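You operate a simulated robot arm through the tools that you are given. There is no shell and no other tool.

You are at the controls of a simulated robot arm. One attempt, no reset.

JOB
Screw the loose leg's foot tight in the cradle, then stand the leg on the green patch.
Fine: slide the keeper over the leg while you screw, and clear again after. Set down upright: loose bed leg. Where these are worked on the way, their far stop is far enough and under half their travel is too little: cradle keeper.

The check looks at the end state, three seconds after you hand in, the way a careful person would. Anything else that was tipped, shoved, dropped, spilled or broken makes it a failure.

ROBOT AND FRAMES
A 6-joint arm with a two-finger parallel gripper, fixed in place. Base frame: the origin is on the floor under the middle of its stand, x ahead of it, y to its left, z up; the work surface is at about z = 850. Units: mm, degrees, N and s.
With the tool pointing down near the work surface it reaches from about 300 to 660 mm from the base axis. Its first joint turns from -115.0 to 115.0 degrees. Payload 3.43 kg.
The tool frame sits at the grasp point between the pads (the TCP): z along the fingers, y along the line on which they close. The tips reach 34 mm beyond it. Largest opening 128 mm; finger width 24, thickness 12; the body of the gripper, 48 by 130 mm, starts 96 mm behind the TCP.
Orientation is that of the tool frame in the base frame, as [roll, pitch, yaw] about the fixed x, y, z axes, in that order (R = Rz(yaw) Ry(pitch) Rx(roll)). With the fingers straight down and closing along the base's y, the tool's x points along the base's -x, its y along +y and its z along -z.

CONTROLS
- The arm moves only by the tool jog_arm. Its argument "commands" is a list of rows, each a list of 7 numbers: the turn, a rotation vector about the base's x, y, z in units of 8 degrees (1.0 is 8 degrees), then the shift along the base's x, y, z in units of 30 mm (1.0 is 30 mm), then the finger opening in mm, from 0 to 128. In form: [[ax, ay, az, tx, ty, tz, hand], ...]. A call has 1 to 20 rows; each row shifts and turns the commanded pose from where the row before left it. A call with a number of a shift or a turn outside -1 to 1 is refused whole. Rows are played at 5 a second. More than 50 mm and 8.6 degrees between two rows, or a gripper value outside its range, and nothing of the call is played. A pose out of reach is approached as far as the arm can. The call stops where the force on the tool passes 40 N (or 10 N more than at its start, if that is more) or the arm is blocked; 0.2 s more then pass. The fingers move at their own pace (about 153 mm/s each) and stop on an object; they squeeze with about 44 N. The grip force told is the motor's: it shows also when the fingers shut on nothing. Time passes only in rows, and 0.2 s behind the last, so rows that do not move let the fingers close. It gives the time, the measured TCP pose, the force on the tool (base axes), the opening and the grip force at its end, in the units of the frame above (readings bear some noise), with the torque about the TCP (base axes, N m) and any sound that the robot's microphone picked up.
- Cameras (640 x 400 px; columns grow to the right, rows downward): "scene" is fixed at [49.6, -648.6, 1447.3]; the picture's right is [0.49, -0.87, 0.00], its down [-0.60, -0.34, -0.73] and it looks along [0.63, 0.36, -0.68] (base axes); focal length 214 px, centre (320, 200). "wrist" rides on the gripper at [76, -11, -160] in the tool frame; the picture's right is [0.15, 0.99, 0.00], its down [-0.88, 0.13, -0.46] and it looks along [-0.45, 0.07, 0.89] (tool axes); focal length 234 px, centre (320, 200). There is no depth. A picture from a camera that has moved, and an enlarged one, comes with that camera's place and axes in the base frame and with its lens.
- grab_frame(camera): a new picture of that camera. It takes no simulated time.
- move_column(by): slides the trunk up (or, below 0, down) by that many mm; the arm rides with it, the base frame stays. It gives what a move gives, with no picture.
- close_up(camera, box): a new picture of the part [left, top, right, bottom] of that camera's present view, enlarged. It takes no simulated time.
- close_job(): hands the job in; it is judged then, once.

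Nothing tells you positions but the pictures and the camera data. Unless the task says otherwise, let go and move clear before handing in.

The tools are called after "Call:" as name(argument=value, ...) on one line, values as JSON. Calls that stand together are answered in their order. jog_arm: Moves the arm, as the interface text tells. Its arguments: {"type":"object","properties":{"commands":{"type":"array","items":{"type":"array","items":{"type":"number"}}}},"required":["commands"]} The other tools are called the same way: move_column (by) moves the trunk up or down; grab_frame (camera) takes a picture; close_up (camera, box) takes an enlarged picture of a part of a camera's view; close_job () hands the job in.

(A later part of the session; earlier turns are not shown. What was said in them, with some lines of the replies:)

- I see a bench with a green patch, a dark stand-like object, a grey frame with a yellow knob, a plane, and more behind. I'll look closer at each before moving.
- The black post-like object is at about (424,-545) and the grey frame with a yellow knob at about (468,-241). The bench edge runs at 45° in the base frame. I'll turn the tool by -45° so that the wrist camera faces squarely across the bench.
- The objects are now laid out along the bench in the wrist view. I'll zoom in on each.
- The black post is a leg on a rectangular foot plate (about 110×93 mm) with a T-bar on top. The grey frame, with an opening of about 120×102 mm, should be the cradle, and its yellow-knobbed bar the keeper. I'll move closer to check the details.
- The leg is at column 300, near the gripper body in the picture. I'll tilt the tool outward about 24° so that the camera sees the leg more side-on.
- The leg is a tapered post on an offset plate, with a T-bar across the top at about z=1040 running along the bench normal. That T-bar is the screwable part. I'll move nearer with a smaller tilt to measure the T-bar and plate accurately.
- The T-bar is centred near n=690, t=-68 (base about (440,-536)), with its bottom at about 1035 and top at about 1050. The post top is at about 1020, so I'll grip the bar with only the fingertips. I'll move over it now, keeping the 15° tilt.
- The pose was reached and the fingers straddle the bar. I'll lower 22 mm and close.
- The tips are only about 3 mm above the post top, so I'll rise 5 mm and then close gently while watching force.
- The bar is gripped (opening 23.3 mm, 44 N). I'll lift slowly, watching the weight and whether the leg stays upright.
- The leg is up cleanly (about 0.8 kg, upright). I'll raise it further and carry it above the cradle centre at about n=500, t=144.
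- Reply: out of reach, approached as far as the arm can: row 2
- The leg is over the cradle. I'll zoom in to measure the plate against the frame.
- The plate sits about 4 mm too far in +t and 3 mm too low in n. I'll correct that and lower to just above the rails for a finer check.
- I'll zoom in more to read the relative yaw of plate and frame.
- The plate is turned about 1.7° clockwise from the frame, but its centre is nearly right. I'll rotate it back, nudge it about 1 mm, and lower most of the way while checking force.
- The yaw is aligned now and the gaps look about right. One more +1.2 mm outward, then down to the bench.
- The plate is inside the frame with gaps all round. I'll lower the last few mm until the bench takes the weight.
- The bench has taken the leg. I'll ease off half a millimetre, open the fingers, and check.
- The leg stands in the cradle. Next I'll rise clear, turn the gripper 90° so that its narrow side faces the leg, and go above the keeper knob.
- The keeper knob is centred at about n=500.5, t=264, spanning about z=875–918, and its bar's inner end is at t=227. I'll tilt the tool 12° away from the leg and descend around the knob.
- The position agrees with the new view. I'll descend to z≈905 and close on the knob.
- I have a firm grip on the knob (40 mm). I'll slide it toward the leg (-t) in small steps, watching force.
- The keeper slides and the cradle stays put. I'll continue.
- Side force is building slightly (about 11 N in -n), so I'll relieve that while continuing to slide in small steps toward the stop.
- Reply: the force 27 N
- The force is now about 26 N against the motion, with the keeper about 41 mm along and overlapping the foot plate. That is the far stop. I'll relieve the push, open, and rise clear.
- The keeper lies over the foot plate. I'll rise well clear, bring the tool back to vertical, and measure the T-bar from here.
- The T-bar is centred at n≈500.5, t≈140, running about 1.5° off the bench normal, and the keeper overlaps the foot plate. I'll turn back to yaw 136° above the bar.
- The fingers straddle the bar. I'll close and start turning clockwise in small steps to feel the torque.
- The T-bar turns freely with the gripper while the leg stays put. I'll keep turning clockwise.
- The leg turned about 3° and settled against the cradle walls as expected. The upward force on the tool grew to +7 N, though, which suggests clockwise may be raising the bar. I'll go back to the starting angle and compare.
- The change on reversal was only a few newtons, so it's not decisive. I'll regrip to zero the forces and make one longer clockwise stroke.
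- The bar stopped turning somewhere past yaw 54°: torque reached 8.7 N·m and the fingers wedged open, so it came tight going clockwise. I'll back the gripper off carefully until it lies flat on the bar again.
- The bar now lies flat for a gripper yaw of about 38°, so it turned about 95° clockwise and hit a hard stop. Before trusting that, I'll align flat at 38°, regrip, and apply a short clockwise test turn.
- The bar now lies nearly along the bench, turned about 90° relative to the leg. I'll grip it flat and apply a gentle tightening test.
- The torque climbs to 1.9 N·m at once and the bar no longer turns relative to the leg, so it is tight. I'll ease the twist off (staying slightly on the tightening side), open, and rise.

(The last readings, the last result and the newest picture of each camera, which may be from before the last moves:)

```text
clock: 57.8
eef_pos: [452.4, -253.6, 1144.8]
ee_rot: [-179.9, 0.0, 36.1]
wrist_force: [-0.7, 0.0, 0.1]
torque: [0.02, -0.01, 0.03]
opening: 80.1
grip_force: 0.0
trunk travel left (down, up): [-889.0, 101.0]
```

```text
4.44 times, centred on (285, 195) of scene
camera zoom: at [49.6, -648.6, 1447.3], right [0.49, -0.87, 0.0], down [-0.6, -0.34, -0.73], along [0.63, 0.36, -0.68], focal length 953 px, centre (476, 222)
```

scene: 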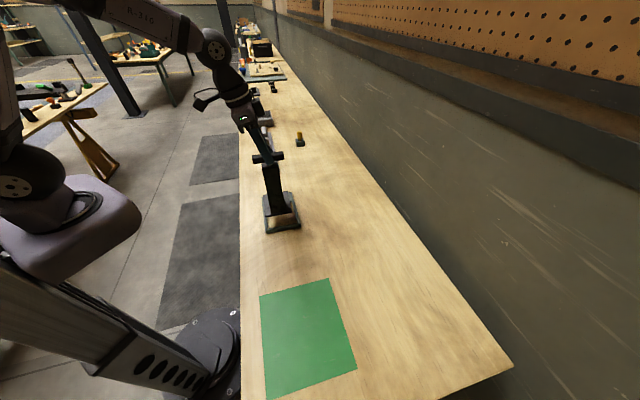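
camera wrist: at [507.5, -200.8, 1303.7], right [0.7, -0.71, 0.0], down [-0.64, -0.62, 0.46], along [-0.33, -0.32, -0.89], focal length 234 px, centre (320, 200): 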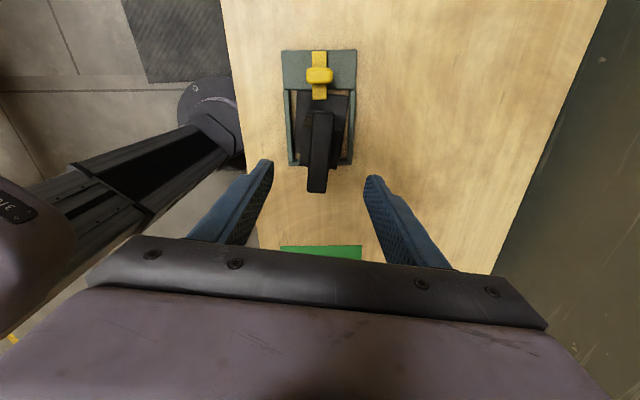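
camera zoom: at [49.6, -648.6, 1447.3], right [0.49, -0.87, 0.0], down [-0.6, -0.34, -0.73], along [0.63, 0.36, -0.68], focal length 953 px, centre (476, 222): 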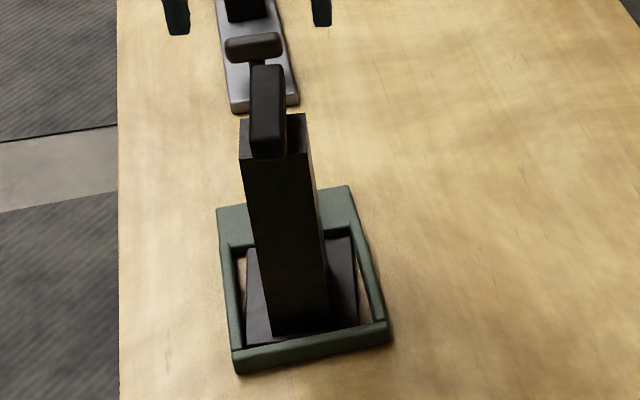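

Now to bring the keeper back clear. Its knob is at about n=500.5, t=223, so I'll approach it as before (yaw 45°, tilted 12° away from the leg).

Call:
jog_arm(commands=[[0, 0, 0.556, 0.505, 0.49, 0, 80], [0, 0, 0.556, 0.505, 0.49, 0, 80], [-0.53, 0.53, 0, 0.505, 0.49, 0, 75], [-0.53, 0.53, 0, 0.505, 0.49, 0, 70], [0, 0, 0, 0, 0, -0.9, 70], [0, 0, 0, 0, 0, -0.9, 70], [0, 0, 0, 0, 0, -0.9, 70], [0, 0, 0, 0, 0, -0.9, 70], [0, 0, 0, 0, 0, -0.9, 70], [0, 0, 0, 0, 0, -0.9, 70], [0, 0, 0, 0, 0, -0.6, 70], [0, 0, 0, 0, 0, 0, 70]])

Call:
close_up(camera="wrist", box=[220, 80, 420, 260])

Call:
close_up(camera="scene", box=[245, 120, 325, 240])

```text
clock: 60.4
eef_pos: [513.5, -193.7, 965.1]
ee_rot: [179.9, 12.0, 44.7]
wrist_force: [-0.5, -0.3, 0.5]
torque: [0.01, -0.02, 0.0]
opening: 70.3
grip_force: 0.1
trunk travel left (down, up): [-889.0, 101.0]
```

```text
2.22 times, centred on (320, 170) of wrist
camera zoom: at [581.8, -109.9, 1103.9], right [0.8, -0.6, -0.03], down [-0.45, -0.63, 0.63], along [-0.4, -0.49, -0.78], focal length 520 px, centre (320, 267)
```

zoom: 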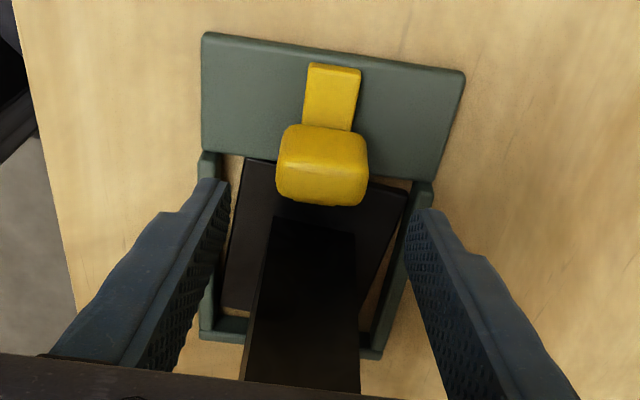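

```text
3.33 times, centred on (285, 180) of scene
camera zoom: at [49.6, -648.6, 1447.3], right [0.49, -0.87, 0.0], down [-0.6, -0.34, -0.73], along [0.63, 0.36, -0.68], focal length 715 px, centre (437, 267)
```

zoom: 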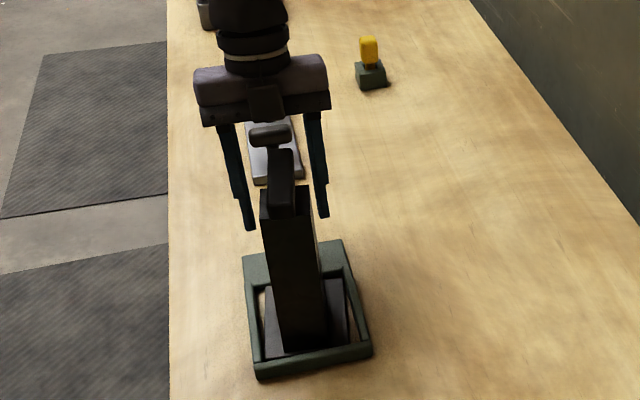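

Call:
jog_arm(commands=[[0, 0, 0, 0, 0, -0.65, 70], [0, 0, 0, 0, 0, -0.65, 70], [0, 0, 0, 0, 0, -0.65, 70], [0, 0, 0, 0, 0, 0, 50], [0, 0, 0, 0, 0, 0, 30], [0, 0, 0, 0, 0, 0, 20], [0, 0, 0, 0, 0, 0, 20]])

Call:
close_up(camera="wrist", box=[220, 80, 420, 260])

```text
clock: 62.0
eef_pos: [513.2, -193.3, 905.3]
ee_rot: [179.8, 12.1, 44.9]
wrist_force: [1.2, -0.8, -1.7]
torque: [0.09, -0.44, 0.19]
opening: 39.4
grip_force: 45.3
trunk travel left (down, up): [-889.0, 101.0]
```

```text
2.22 times, centred on (320, 170) of wrist
camera zoom: at [581.1, -110.1, 1045.3], right [0.8, -0.6, -0.03], down [-0.45, -0.63, 0.63], along [-0.4, -0.49, -0.78], focal length 520 px, centre (320, 267)
```

zoom: 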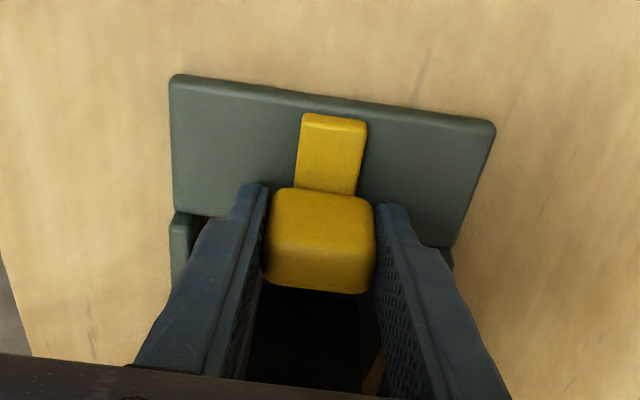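

The knob is gripped. I'll slide it back (+t) about 40 mm.

Call:
jog_arm(commands=[[0, 0, 0, 0.118, 0.118, 0, 20], [0, 0, 0, 0.118, 0.118, 0, 20], [0, 0, 0, 0.118, 0.118, 0, 20], [0, 0, 0, 0.118, 0.118, 0, 20], [0, 0, 0, 0, 0, 0, 20]])

Call:
jog_arm(commands=[[0, 0, 0, 0.118, 0.118, 0, 20], [0, 0, 0, 0.118, 0.118, 0, 20], [0, 0, 0, 0.118, 0.118, 0, 20], [0, 0, 0, 0, 0, 0, 20]])

Call:
close_up(camera="scene", box=[245, 140, 325, 240])

```text
clock: 63.2
eef_pos: [527.8, -179.8, 905.0]
ee_rot: [180.0, 12.0, 44.9]
wrist_force: [-0.5, 0.4, 11.2]
torque: [0.25, 0.74, -0.05]
opening: 39.5
grip_force: 45.1
trunk travel left (down, up): [-889.0, 101.0]
```

```text
clock: 64.2
eef_pos: [537.2, -169.2, 904.7]
ee_rot: [-180.0, 12.0, 44.8]
wrist_force: [-3.1, 5.8, 6.8]
torque: [0.04, 0.23, 0.32]
opening: 39.6
grip_force: 45.4
trunk travel left (down, up): [-889.0, 101.0]
```

```text
4.00 times, centred on (285, 190) of scene
camera zoom: at [49.6, -648.6, 1447.3], right [0.49, -0.87, 0.0], down [-0.6, -0.34, -0.73], along [0.63, 0.36, -0.68], focal length 858 px, centre (460, 240)
```

zoom: 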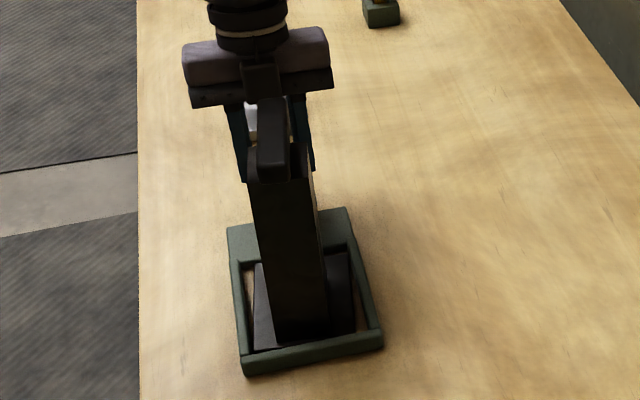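

Call:
jog_arm(commands=[[0, 0, 0, 0.1, 0.1, 0, 20], [0, 0, 0, 0.1, 0.1, 0, 20], [0, 0, 0, 0, 0, 0, 20]])

```text
clock: 65.0
eef_pos: [539.9, -165.4, 904.5]
ee_rot: [180.0, 11.9, 44.7]
wrist_force: [-12.2, 2.4, 0.3]
torque: [0.4, -0.93, 0.25]
opening: 39.6
grip_force: 44.6
trunk travel left (down, up): [-889.0, 101.0]
```

Call:
jog_arm(commands=[[0, 0, 0, 0.05, 0.08, 0, 20], [0, 0, 0, 0.05, 0.07, 0, 20], [0, 0, 0, 0, 0, 0, 20]])

Call:
close_up(camera="wrist", box=[220, 80, 420, 260])

```text
clock: 65.8
eef_pos: [541.3, -164.9, 906.8]
ee_rot: [-179.9, 12.3, 44.9]
wrist_force: [-22.9, -20.1, -8.2]
torque: [-0.86, -0.61, 0.1]
opening: 39.6
grip_force: 45.0
trunk travel left (down, up): [-889.0, 101.0]
```

```text
2.22 times, centred on (320, 170) of wrist
camera zoom: at [611.1, -81.1, 1044.8], right [0.8, -0.6, -0.03], down [-0.45, -0.63, 0.63], along [-0.4, -0.49, -0.77], focal length 520 px, centre (320, 267)
```

zoom: 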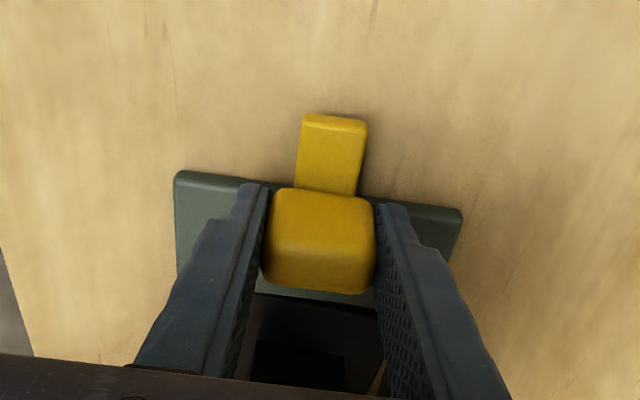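

The keeper is at its back stop again (about 30 N). I'll relieve, open, and rise clear.

Call:
jog_arm(commands=[[0, 0, 0, -0.07, -0.07, 0, 20], [0, 0, 0, 0, 0, 0, 20]])

Call:
jog_arm(commands=[[0, 0, 0, 0, 0, 0, 50], [0, 0, 0, 0, 0, 0, 70], [0, 0, 0, 0, 0, 0, 70], [0, 0, 0, 0, 0, 0.5, 80], [0, 0, 0, 0, 0, 1.0, 90], [0, 0, 0, 0, 0, 1.0, 100], [0, 0, 0, 0, 0, 1.0, 100], [0, 0, 0, 0, 0, 1.0, 100], [0, 0, 0, 0, 0, 1.0, 100], [0, 0, 0, 0, 0, 1.0, 100], [0, 0, 0, 0, 0, 1.0, 100], [0.53, -0.53, 0, 0, 0, 0.4, 100], [0.53, -0.53, 0, 0, 0, 0, 100], [0, 0, 0, 0, 0, 0, 100]])

Call:
grab_frame(camera="wrist")

Call:
close_up(camera="scene", box=[245, 140, 325, 240])

```text
clock: 66.4
eef_pos: [541.4, -165.5, 905.5]
ee_rot: [-179.8, 12.1, 45.0]
wrist_force: [-18.3, -14.4, -11.0]
torque: [-1.22, 0.43, -0.07]
opening: 39.7
grip_force: 44.6
trunk travel left (down, up): [-889.0, 101.0]
```

```text
clock: 69.4
eef_pos: [542.7, -164.2, 1141.9]
ee_rot: [180.0, -0.1, 44.9]
wrist_force: [0.4, 0.7, 0.6]
torque: [0.0, -0.03, -0.04]
opening: 99.8
grip_force: 0.1
trunk travel left (down, up): [-889.0, 101.0]
```

```text
taken
camera wrist: at [589.2, -102.7, 1300.4], right [0.8, -0.6, 0.0], down [-0.53, -0.71, 0.45], along [-0.27, -0.37, -0.89], focal length 234 px, centre (320, 200)
```

wrist: 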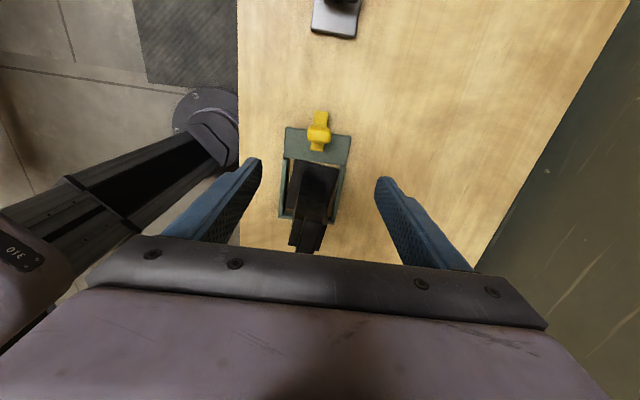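

```text
4.00 times, centred on (285, 190) of scene
camera zoom: at [49.6, -648.6, 1447.3], right [0.49, -0.87, 0.0], down [-0.6, -0.34, -0.73], along [0.63, 0.36, -0.68], focal length 858 px, centre (460, 240)
```

zoom: 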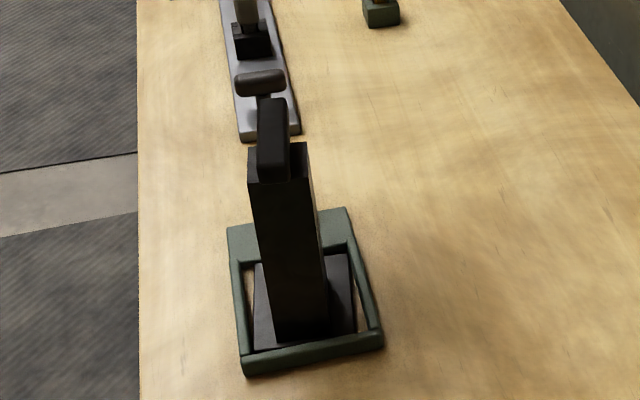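

Call:
close_up(camera="wrist", box=[265, 100, 365, 260])

Call:
close_up(camera="scene", box=[265, 155, 305, 235])

```text
2.50 times, centred on (315, 180) of wrist
camera zoom: at [589.2, -102.7, 1300.4], right [0.8, -0.6, 0.0], down [-0.53, -0.71, 0.45], along [-0.27, -0.37, -0.89], focal length 585 px, centre (332, 250)
```

zoom: 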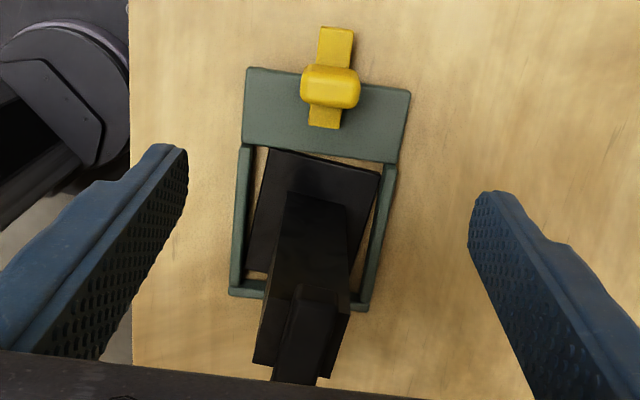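

```text
5.00 times, centred on (285, 195) of scene
camera zoom: at [49.6, -648.6, 1447.3], right [0.49, -0.87, 0.0], down [-0.6, -0.34, -0.73], along [0.63, 0.36, -0.68], focal length 1072 px, centre (495, 225)
```

zoom: 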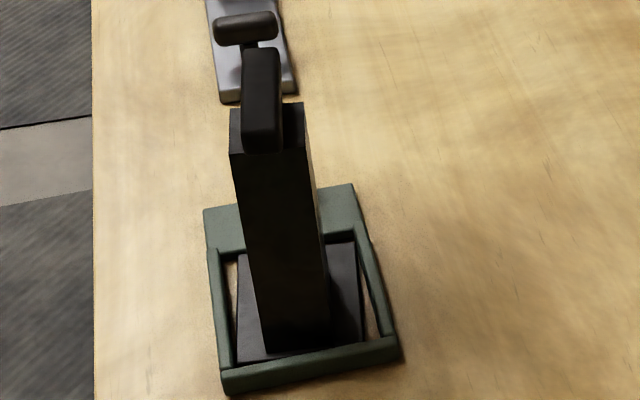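

The keeper is fully clear. I'll go back above the T-bar at yaw about 37° and measure it for the pick-up.

Call:
jog_arm(commands=[[0, 0, -0.19, -0.6, -0.6, 0, 90], [0, 0, -0.19, -0.6, -0.6, 0, 80], [0, 0, -0.19, -0.6, -0.6, 0, 70], [0, 0, -0.19, -0.6, -0.6, 0, 70], [0, 0, -0.19, -0.6, -0.6, 0, 70], [0, 0, 0, 0, 0, -0.8, 70], [0, 0, 0, 0, 0, 0, 70]])

Call:
close_up(camera="wrist", box=[220, 20, 420, 250])

Call:
close_up(camera="scene", box=[265, 130, 305, 210])

```text
clock: 71.0
eef_pos: [455.4, -253.7, 1113.7]
ee_rot: [-180.0, 0.0, 37.3]
wrist_force: [1.0, -0.3, 0.2]
torque: [-0.03, 0.02, 0.01]
opening: 69.9
grip_force: 0.0
trunk travel left (down, up): [-889.0, 101.0]
```

```text
1.74 times, centred on (320, 135) of wrist
camera zoom: at [508.8, -198.3, 1274.6], right [0.72, -0.7, 0.0], down [-0.62, -0.64, 0.46], along [-0.32, -0.33, -0.89], focal length 407 px, centre (320, 313)
```

zoom: 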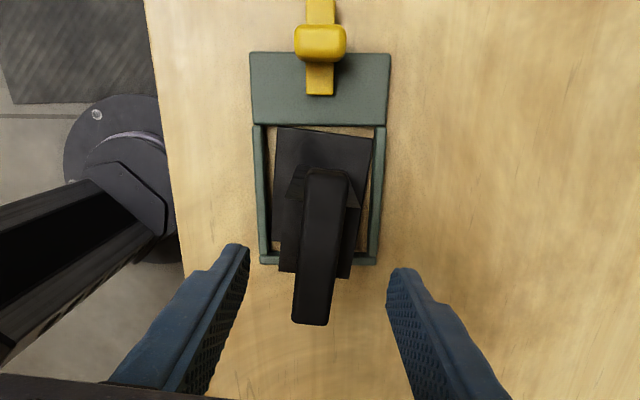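

```text
5.00 times, centred on (285, 170) of scene
camera zoom: at [49.6, -648.6, 1447.3], right [0.49, -0.87, 0.0], down [-0.6, -0.34, -0.73], along [0.63, 0.36, -0.68], focal length 1072 px, centre (495, 350)
```

zoom: 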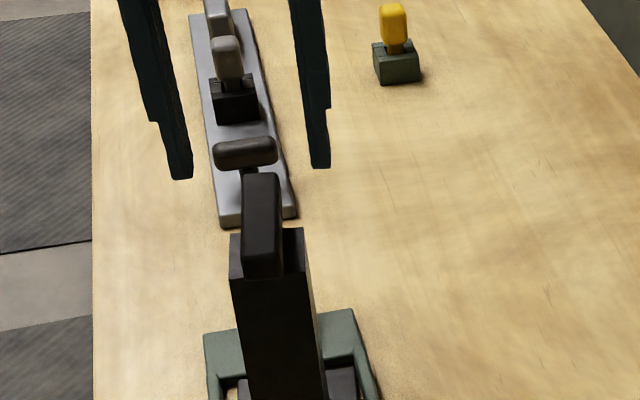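

The bar is centred under the gripper. I'll descend, grip it flat, and check.

Call:
jog_arm(commands=[[0, 0, 0.05, 0, 0, -0.6, 70], [0, 0, 0, 0, 0, -0.6, 60], [0, 0, 0, 0, 0, -0.42, 50], [0, 0, 0, 0, 0, 0, 40], [0, 0, 0, 0, 0, 0, 25], [0, 0, 0, 0, 0, 0, 10], [0, 0, 0, 0, 0, 0, 5], [0, 0, 0, 0, 0, 0, 5]])

Call:
close_up(camera="wrist", box=[220, 20, 420, 250])

Call:
close_up(camera="scene", box=[265, 130, 305, 210])

```text
clock: 72.8
eef_pos: [454.9, -253.5, 1065.9]
ee_rot: [-180.0, 0.1, 37.7]
wrist_force: [-3.5, 1.6, 0.6]
torque: [0.23, 0.13, 0.37]
opening: 23.2
grip_force: 43.3
trunk travel left (down, up): [-889.0, 101.0]
```

```text
1.74 times, centred on (320, 135) of wrist
camera zoom: at [508.0, -198.0, 1226.0], right [0.72, -0.69, 0.0], down [-0.62, -0.64, 0.46], along [-0.32, -0.33, -0.89], focal length 407 px, centre (320, 313)
```

zoom: 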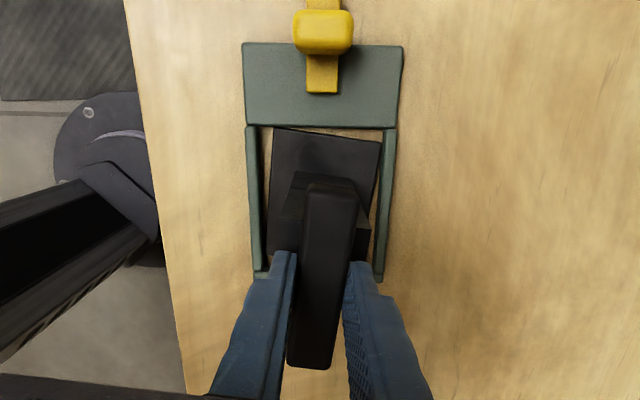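

```text
5.00 times, centred on (285, 170) of scene
camera zoom: at [49.6, -648.6, 1447.3], right [0.49, -0.87, 0.0], down [-0.6, -0.34, -0.73], along [0.63, 0.36, -0.68], focal length 1072 px, centre (495, 350)
```

zoom: 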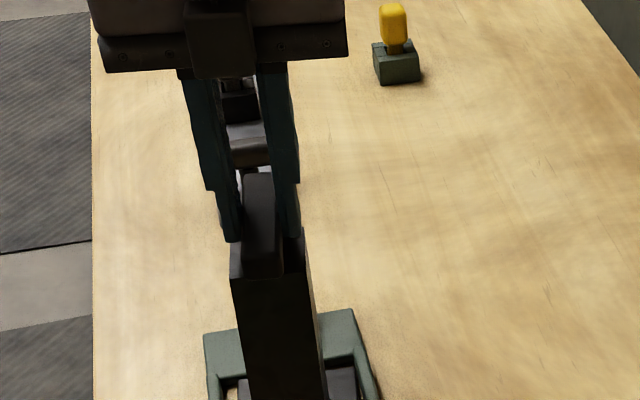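

I'm gripped flat on the bar with slight tightening torque. I'll lift slowly out of the cradle.

Call:
jog_arm(commands=[[0, 0, 0, 0, 0, 0.15, 5], [0, 0, 0, 0, 0, 0.15, 5], [0, 0, 0, 0, 0, 0.2, 5], [0, 0, 0, 0, 0, 0, 5]])

Call:
close_up(camera="scene", box=[245, 140, 325, 240])

Call:
close_up(camera="wrist", box=[220, 20, 420, 250])

```text
clock: 73.8
eef_pos: [454.5, -252.8, 1081.5]
ee_rot: [180.0, 0.1, 37.8]
wrist_force: [-2.6, 0.9, -11.1]
torque: [0.3, 0.27, 0.59]
opening: 23.1
grip_force: 43.9
trunk travel left (down, up): [-889.0, 101.0]
```

```text
4.00 times, centred on (285, 190) of scene
camera zoom: at [49.6, -648.6, 1447.3], right [0.49, -0.87, 0.0], down [-0.6, -0.34, -0.73], along [0.63, 0.36, -0.68], focal length 858 px, centre (460, 240)
```

zoom: 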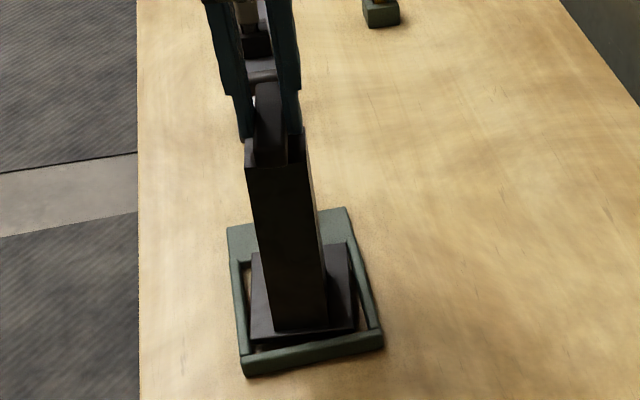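

```text
1.74 times, centred on (320, 135) of wrist
camera zoom: at [508.2, -197.6, 1240.8], right [0.72, -0.69, 0.0], down [-0.62, -0.64, 0.46], along [-0.32, -0.33, -0.89], focal length 407 px, centre (320, 313)
```

zoom: 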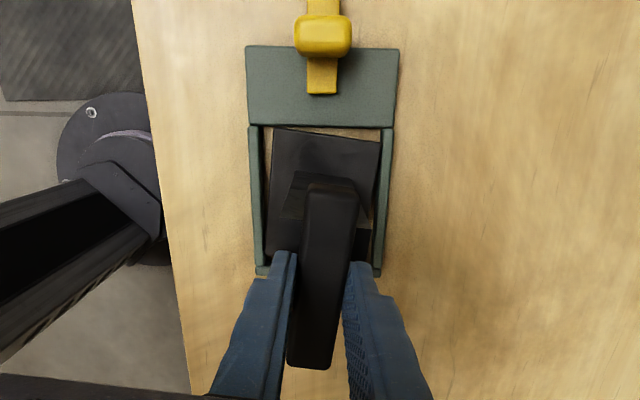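

Call:
jog_arm(commands=[[0, 0, 0, 0, 0, 0.2, 5], [0, 0, 0, 0, 0, 0.3, 5], [0, 0, 0, 0, 0, 0.5, 5], [0, 0, 0, 0, 0, 0.5, 5], [0, 0, 0, 0, 0, 0, 5]])

Call:
close_up(camera="scene", box=[245, 140, 325, 240])

```text
clock: 75.0
eef_pos: [456.2, -251.9, 1126.9]
ee_rot: [180.0, 0.0, 37.7]
wrist_force: [-0.3, -0.3, -7.2]
torque: [0.03, -0.07, 0.0]
opening: 23.7
grip_force: 43.9
trunk travel left (down, up): [-889.0, 101.0]
```

```text
4.00 times, centred on (285, 190) of scene
camera zoom: at [49.6, -648.6, 1447.3], right [0.49, -0.87, 0.0], down [-0.6, -0.34, -0.73], along [0.63, 0.36, -0.68], focal length 858 px, centre (460, 240)
```

zoom: 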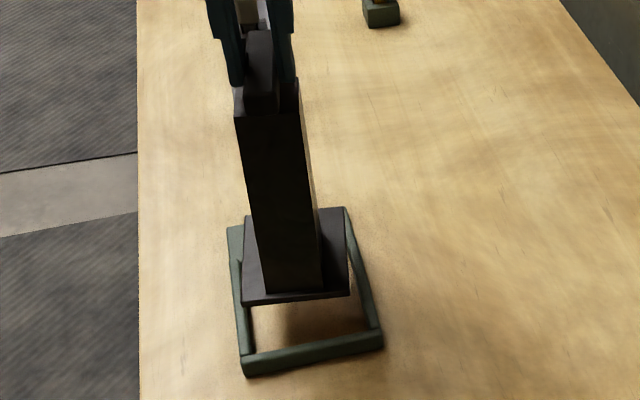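

The leg is free of the cradle, which hasn't moved. I'll carry it along the bench to above the green patch centre (n≈497, t≈-250).

Call:
jog_arm(commands=[[0, 0, 0, -0.26, -0.255, 0, 5], [0, 0, 0, -0.521, -0.511, 0, 5], [0, 0, 0, -0.521, -0.511, 0, 5], [0, 0, 0, -0.521, -0.511, 0, 5], [0, 0, 0, -0.521, -0.511, 0, 5], [0, 0, 0, -0.521, -0.511, 0, 5], [0, 0, 0, -0.521, -0.511, 0, 5], [0, 0, 0, -0.521, -0.511, 0, 5], [0, 0, 0, -0.521, -0.511, 0, 5], [0, 0, 0, -0.521, -0.511, 0, 5], [0, 0, 0, -0.521, -0.511, 0, 5], [0, 0, 0, -0.521, -0.511, 0, 5], [0, 0, 0, -0.521, -0.511, 0, 5], [0, 0, 0, -0.521, -0.511, 0, 5], [0, 0, 0, -0.521, -0.511, 0, 5], [0, 0, 0, -0.521, -0.511, 0, 5], [0, 0, 0, -0.521, -0.511, 0, 5], [0, 0, 0, -0.521, -0.511, 0, 5], [0, 0, 0, -0.26, -0.255, 0, 5], [0, 0, 0, 0, 0, 0, 5]])

Call:
grab_frame(camera="scene")

Call:
grab_frame(camera="wrist")

```text
clock: 79.2
eef_pos: [175.9, -528.2, 1127.5]
ee_rot: [-179.9, 0.0, 37.7]
wrist_force: [-1.0, 0.2, -7.2]
torque: [0.02, -0.04, 0.01]
opening: 23.6
grip_force: 43.7
trunk travel left (down, up): [-889.0, 101.0]
```

```text
taken
```

scene: 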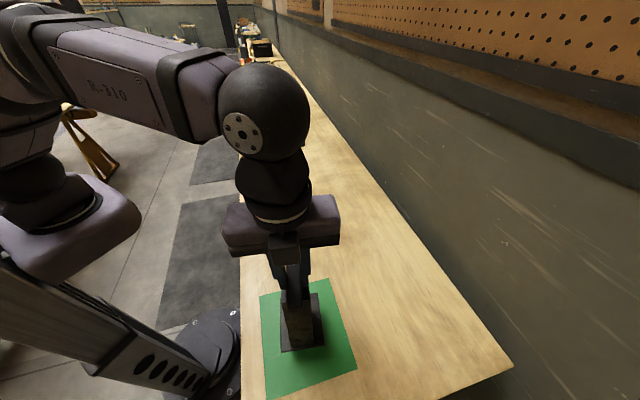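

```text
taken
camera wrist: at [229.2, -474.0, 1286.8], right [0.72, -0.69, 0.0], down [-0.62, -0.64, 0.46], along [-0.32, -0.33, -0.89], focal length 234 px, centre (320, 200)
```

wrist: 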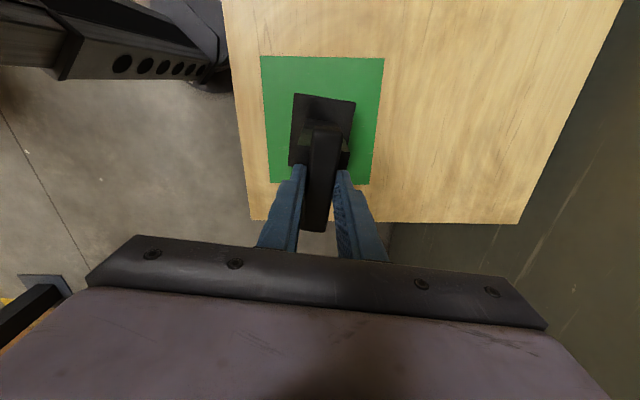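

It's over the patch centre. I'll lower most of the way, then check before touching down.

Call:
jog_arm(commands=[[0, 0, 0, 0, 0, -0.5, 5], [0, 0, 0, 0, 0, -0.5, 5], [0, 0, 0, 0, 0, -0.4, 5], [0, 0, 0, 0, 0, -0.3, 5], [0, 0, 0, 0, 0, -0.1, 5], [0, 0, 0, 0, 0, 0, 5]])

Call:
close_up(camera="scene", box=[230, 230, 390, 400])

Call:
close_up(camera="wrist", box=[220, 30, 420, 250])

```text
clock: 80.6
eef_pos: [175.9, -529.0, 1073.5]
ee_rot: [180.0, 0.0, 37.7]
wrist_force: [0.6, -0.2, -6.7]
torque: [0.02, -0.03, -0.01]
opening: 23.4
grip_force: 44.0
trunk travel left (down, up): [-889.0, 101.0]
```

```text
2.35 times, centred on (310, 315) of scene
camera zoom: at [49.6, -648.6, 1447.3], right [0.49, -0.87, 0.0], down [-0.6, -0.34, -0.73], along [0.63, 0.36, -0.68], focal length 505 px, centre (344, -71)
```

zoom: 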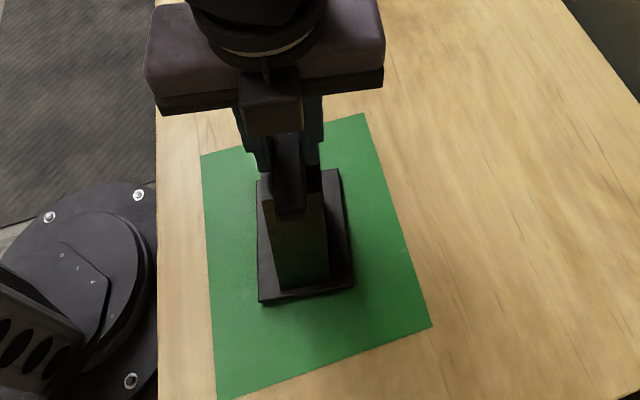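

```text
1.82 times, centred on (320, 140) of wrist
camera zoom: at [228.8, -474.0, 1233.2], right [0.72, -0.69, 0.0], down [-0.62, -0.64, 0.46], along [-0.32, -0.33, -0.89], focal length 426 px, centre (320, 309)
```

zoom: 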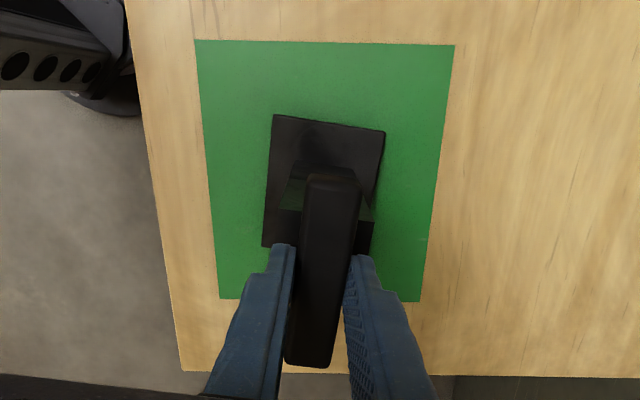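

It's well inside the patch and upright. I'll lower the last mm gently.

Call:
jog_arm(commands=[[0, 0, 0, 0, 0, -0.08, 5], [0, 0, 0, 0, 0, -0.08, 5], [0, 0, 0, 0, 0, -0.05, 5], [0, 0, 0, 0, 0, 0, 5]])

```text
clock: 81.6
eef_pos: [173.5, -529.5, 1069.2]
ee_rot: [-180.0, 0.0, 37.7]
wrist_force: [-0.8, -0.4, -7.1]
torque: [0.03, -0.02, -0.04]
opening: 23.4
grip_force: 43.9
trunk travel left (down, up): [-889.0, 101.0]
```

Call:
jog_arm(commands=[[0, 0, 0, 0, 0, -0.05, 5], [0, 0, 0, 0, 0, -0.04, 5], [0, 0, 0, 0, 0, 0, 5]])

```text
clock: 82.4
eef_pos: [173.6, -528.2, 1066.2]
ee_rot: [179.8, 0.1, 37.8]
wrist_force: [1.5, -1.3, 2.0]
torque: [-0.01, 0.18, 0.0]
opening: 23.6
grip_force: 44.0
trunk travel left (down, up): [-889.0, 101.0]
```

The bench now carries the leg. I'll open the fingers slowly.

Call:
jog_arm(commands=[[0, 0, 0, 0, 0, 0, 26], [0, 0, 0, 0, 0, 0, 32], [0, 0, 0, 0, 0, 0, 45], [0, 0, 0, 0, 0, 0, 60], [0, 0, 0, 0, 0, 0, 60]])

Call:
close_up(camera="wrist", box=[220, 30, 420, 250])

Call:
close_up(camera="scene", box=[230, 230, 390, 400])

```text
clock: 83.6
eef_pos: [173.5, -527.7, 1065.2]
ee_rot: [180.0, 0.0, 37.7]
wrist_force: [0.4, 0.3, -0.1]
torque: [0.0, -0.02, -0.01]
opening: 60.0
grip_force: 0.0
trunk travel left (down, up): [-889.0, 101.0]
```

```text
1.82 times, centred on (320, 140) of wrist
camera zoom: at [226.6, -472.9, 1225.0], right [0.72, -0.69, 0.0], down [-0.62, -0.64, 0.46], along [-0.32, -0.33, -0.89], focal length 426 px, centre (320, 309)
```

zoom: 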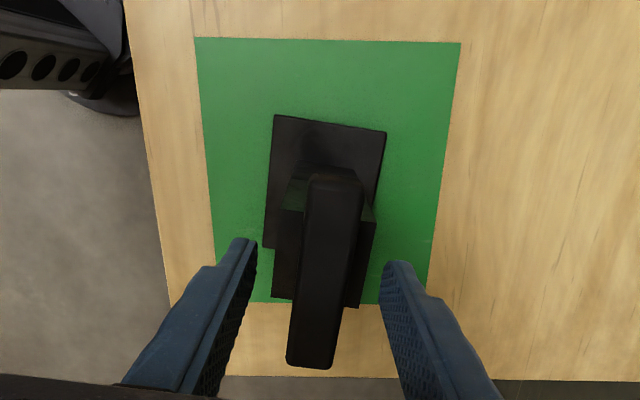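

```text
2.35 times, centred on (310, 315) of scene
camera zoom: at [49.6, -648.6, 1447.3], right [0.49, -0.87, 0.0], down [-0.6, -0.34, -0.73], along [0.63, 0.36, -0.68], focal length 505 px, centre (344, -71)
```

zoom: 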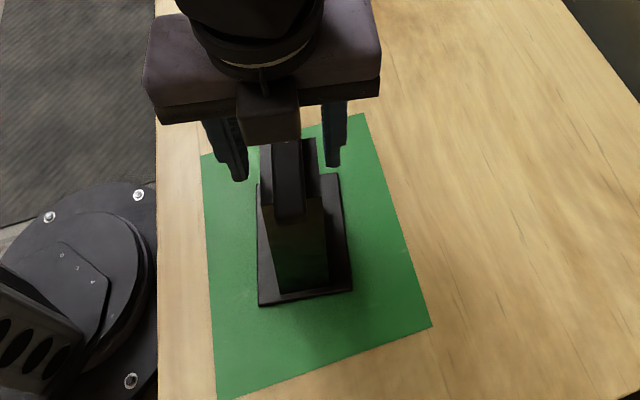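

The leg stands by itself on the patch. I'll rise straight up and move clear.

Call:
jog_arm(commands=[[0, 0, 0, 0, 0, 0.3, 65], [0, 0, 0, 0, 0, 0.8, 75], [0, 0, 0, 0, 0, 1.0, 80], [0, 0, 0, 0, 0, 1.0, 80], [0, 0, 0, 0, 0, 1.0, 80], [0, 0, 0, 0, 0, 1.0, 80], [0, 0, 0, 0.5, 0.5, 0.8, 80], [0, 0, 0, 0.7, 0.7, 0.5, 80], [0, 0, 0, 0.7, 0.7, 0, 80], [0, 0, 0, 0.7, 0.7, 0, 80], [0, 0, 0, 0.5, 0.5, 0, 80], [0, 0, 0, 0, 0, 0, 80]])

Call:
grab_frame(camera="scene")

Call:
grab_frame(camera="wrist")

```text
clock: 86.2
eef_pos: [269.2, -434.9, 1259.5]
ee_rot: [180.0, 0.0, 37.7]
wrist_force: [0.9, -0.5, -0.5]
torque: [0.02, 0.01, 0.02]
opening: 80.3
grip_force: 0.0
trunk travel left (down, up): [-889.0, 101.0]
```

```text
taken
```

scene: 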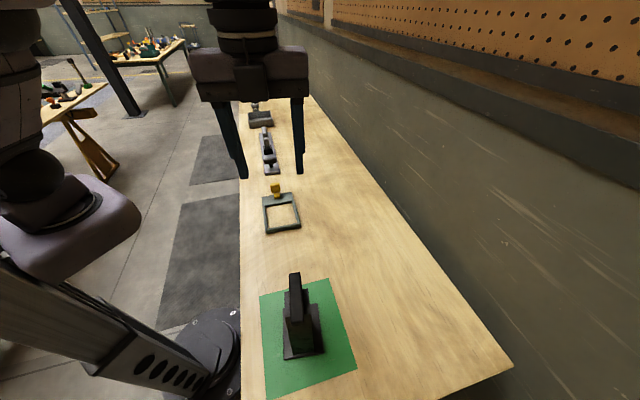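

```text
taken
camera wrist: at [322.3, -378.8, 1419.4], right [0.72, -0.69, 0.0], down [-0.62, -0.64, 0.46], along [-0.32, -0.33, -0.89], focal length 234 px, centre (320, 200)
```

wrist: 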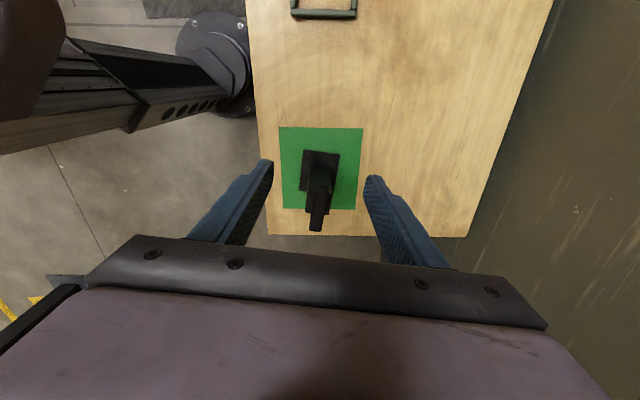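

Call:
close_up(camera="wrist", box=[270, 115, 370, 240])

Call:
close_up(camera="scene", box=[250, 170, 350, 390])

Call:
close_up(camera="scene", box=[250, 170, 320, 240])

```text
3.20 times, centred on (320, 178) of wrist
camera zoom: at [322.3, -378.8, 1419.4], right [0.72, -0.69, 0.0], down [-0.62, -0.64, 0.46], along [-0.32, -0.33, -0.89], focal length 749 px, centre (320, 272)
```

zoom: 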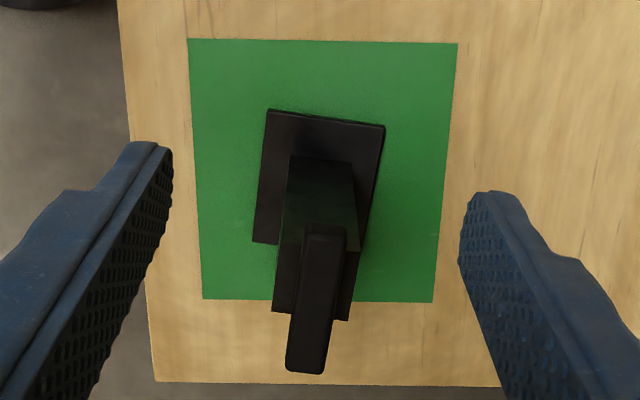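

```text
1.82 times, centred on (300, 280) of scene
camera zoom: at [49.6, -648.6, 1447.3], right [0.49, -0.87, 0.0], down [-0.6, -0.34, -0.73], along [0.63, 0.36, -0.68], focal length 390 px, centre (356, 54)
```

zoom: 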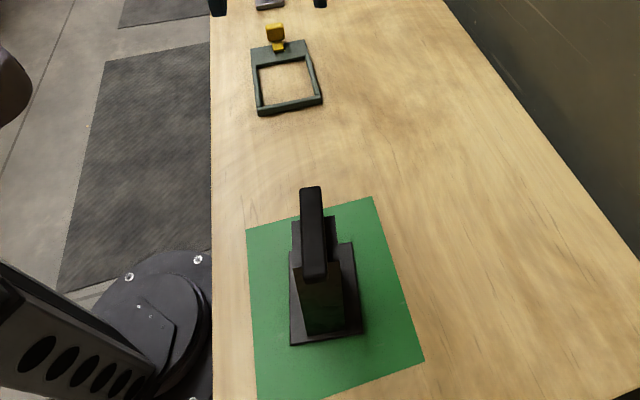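

```text
5.71 times, centred on (285, 205) of scene
camera zoom: at [49.6, -648.6, 1447.3], right [0.49, -0.87, 0.0], down [-0.6, -0.34, -0.73], along [0.63, 0.36, -0.68], focal length 1226 px, centre (520, 171)
```

zoom: 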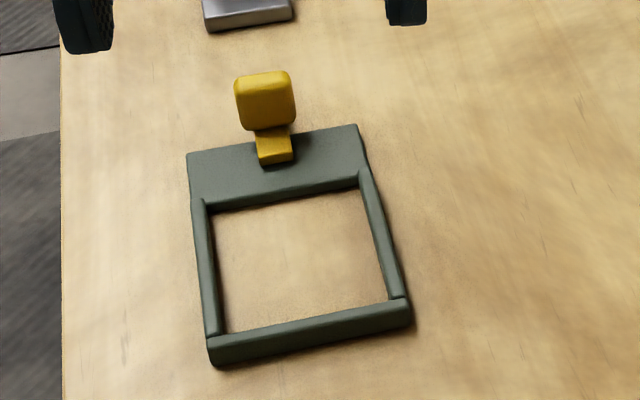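

The leg stands upright on the green patch with its T-bar foot tight. The keeper is back at its starting position, the cradle and other items are where they were, and the arm is clear. I'm handing in.

Call:
close_job()

```text
The job is handed in.
```

I screwed the leg's foot tight in the cradle and stood the leg upright on the green patch. The job is handed in, but no result has come back yet.

- **Screwing:** I read the T-bar on top of the leg as the foot. It turned about 90° clockwise relative to the leg, then came up against a hard stop. During that stroke the gripper overshot, so the torque peaked at 8.7 N·m and the fingers slipped on the bar. There was no sign of damage. A gentler second turn gave 1.9 N·m at once with no further movement.
- **Keeper:** It was slid to its far stop over the foot plate while I screwed. Afterwards I slid it back, and the camera shows it where it started.
- **End state:** The leg stands near the middle of the patch, turned about 7° from its starting angle. The cradle and the other items I could see had not moved, and the arm is clear.
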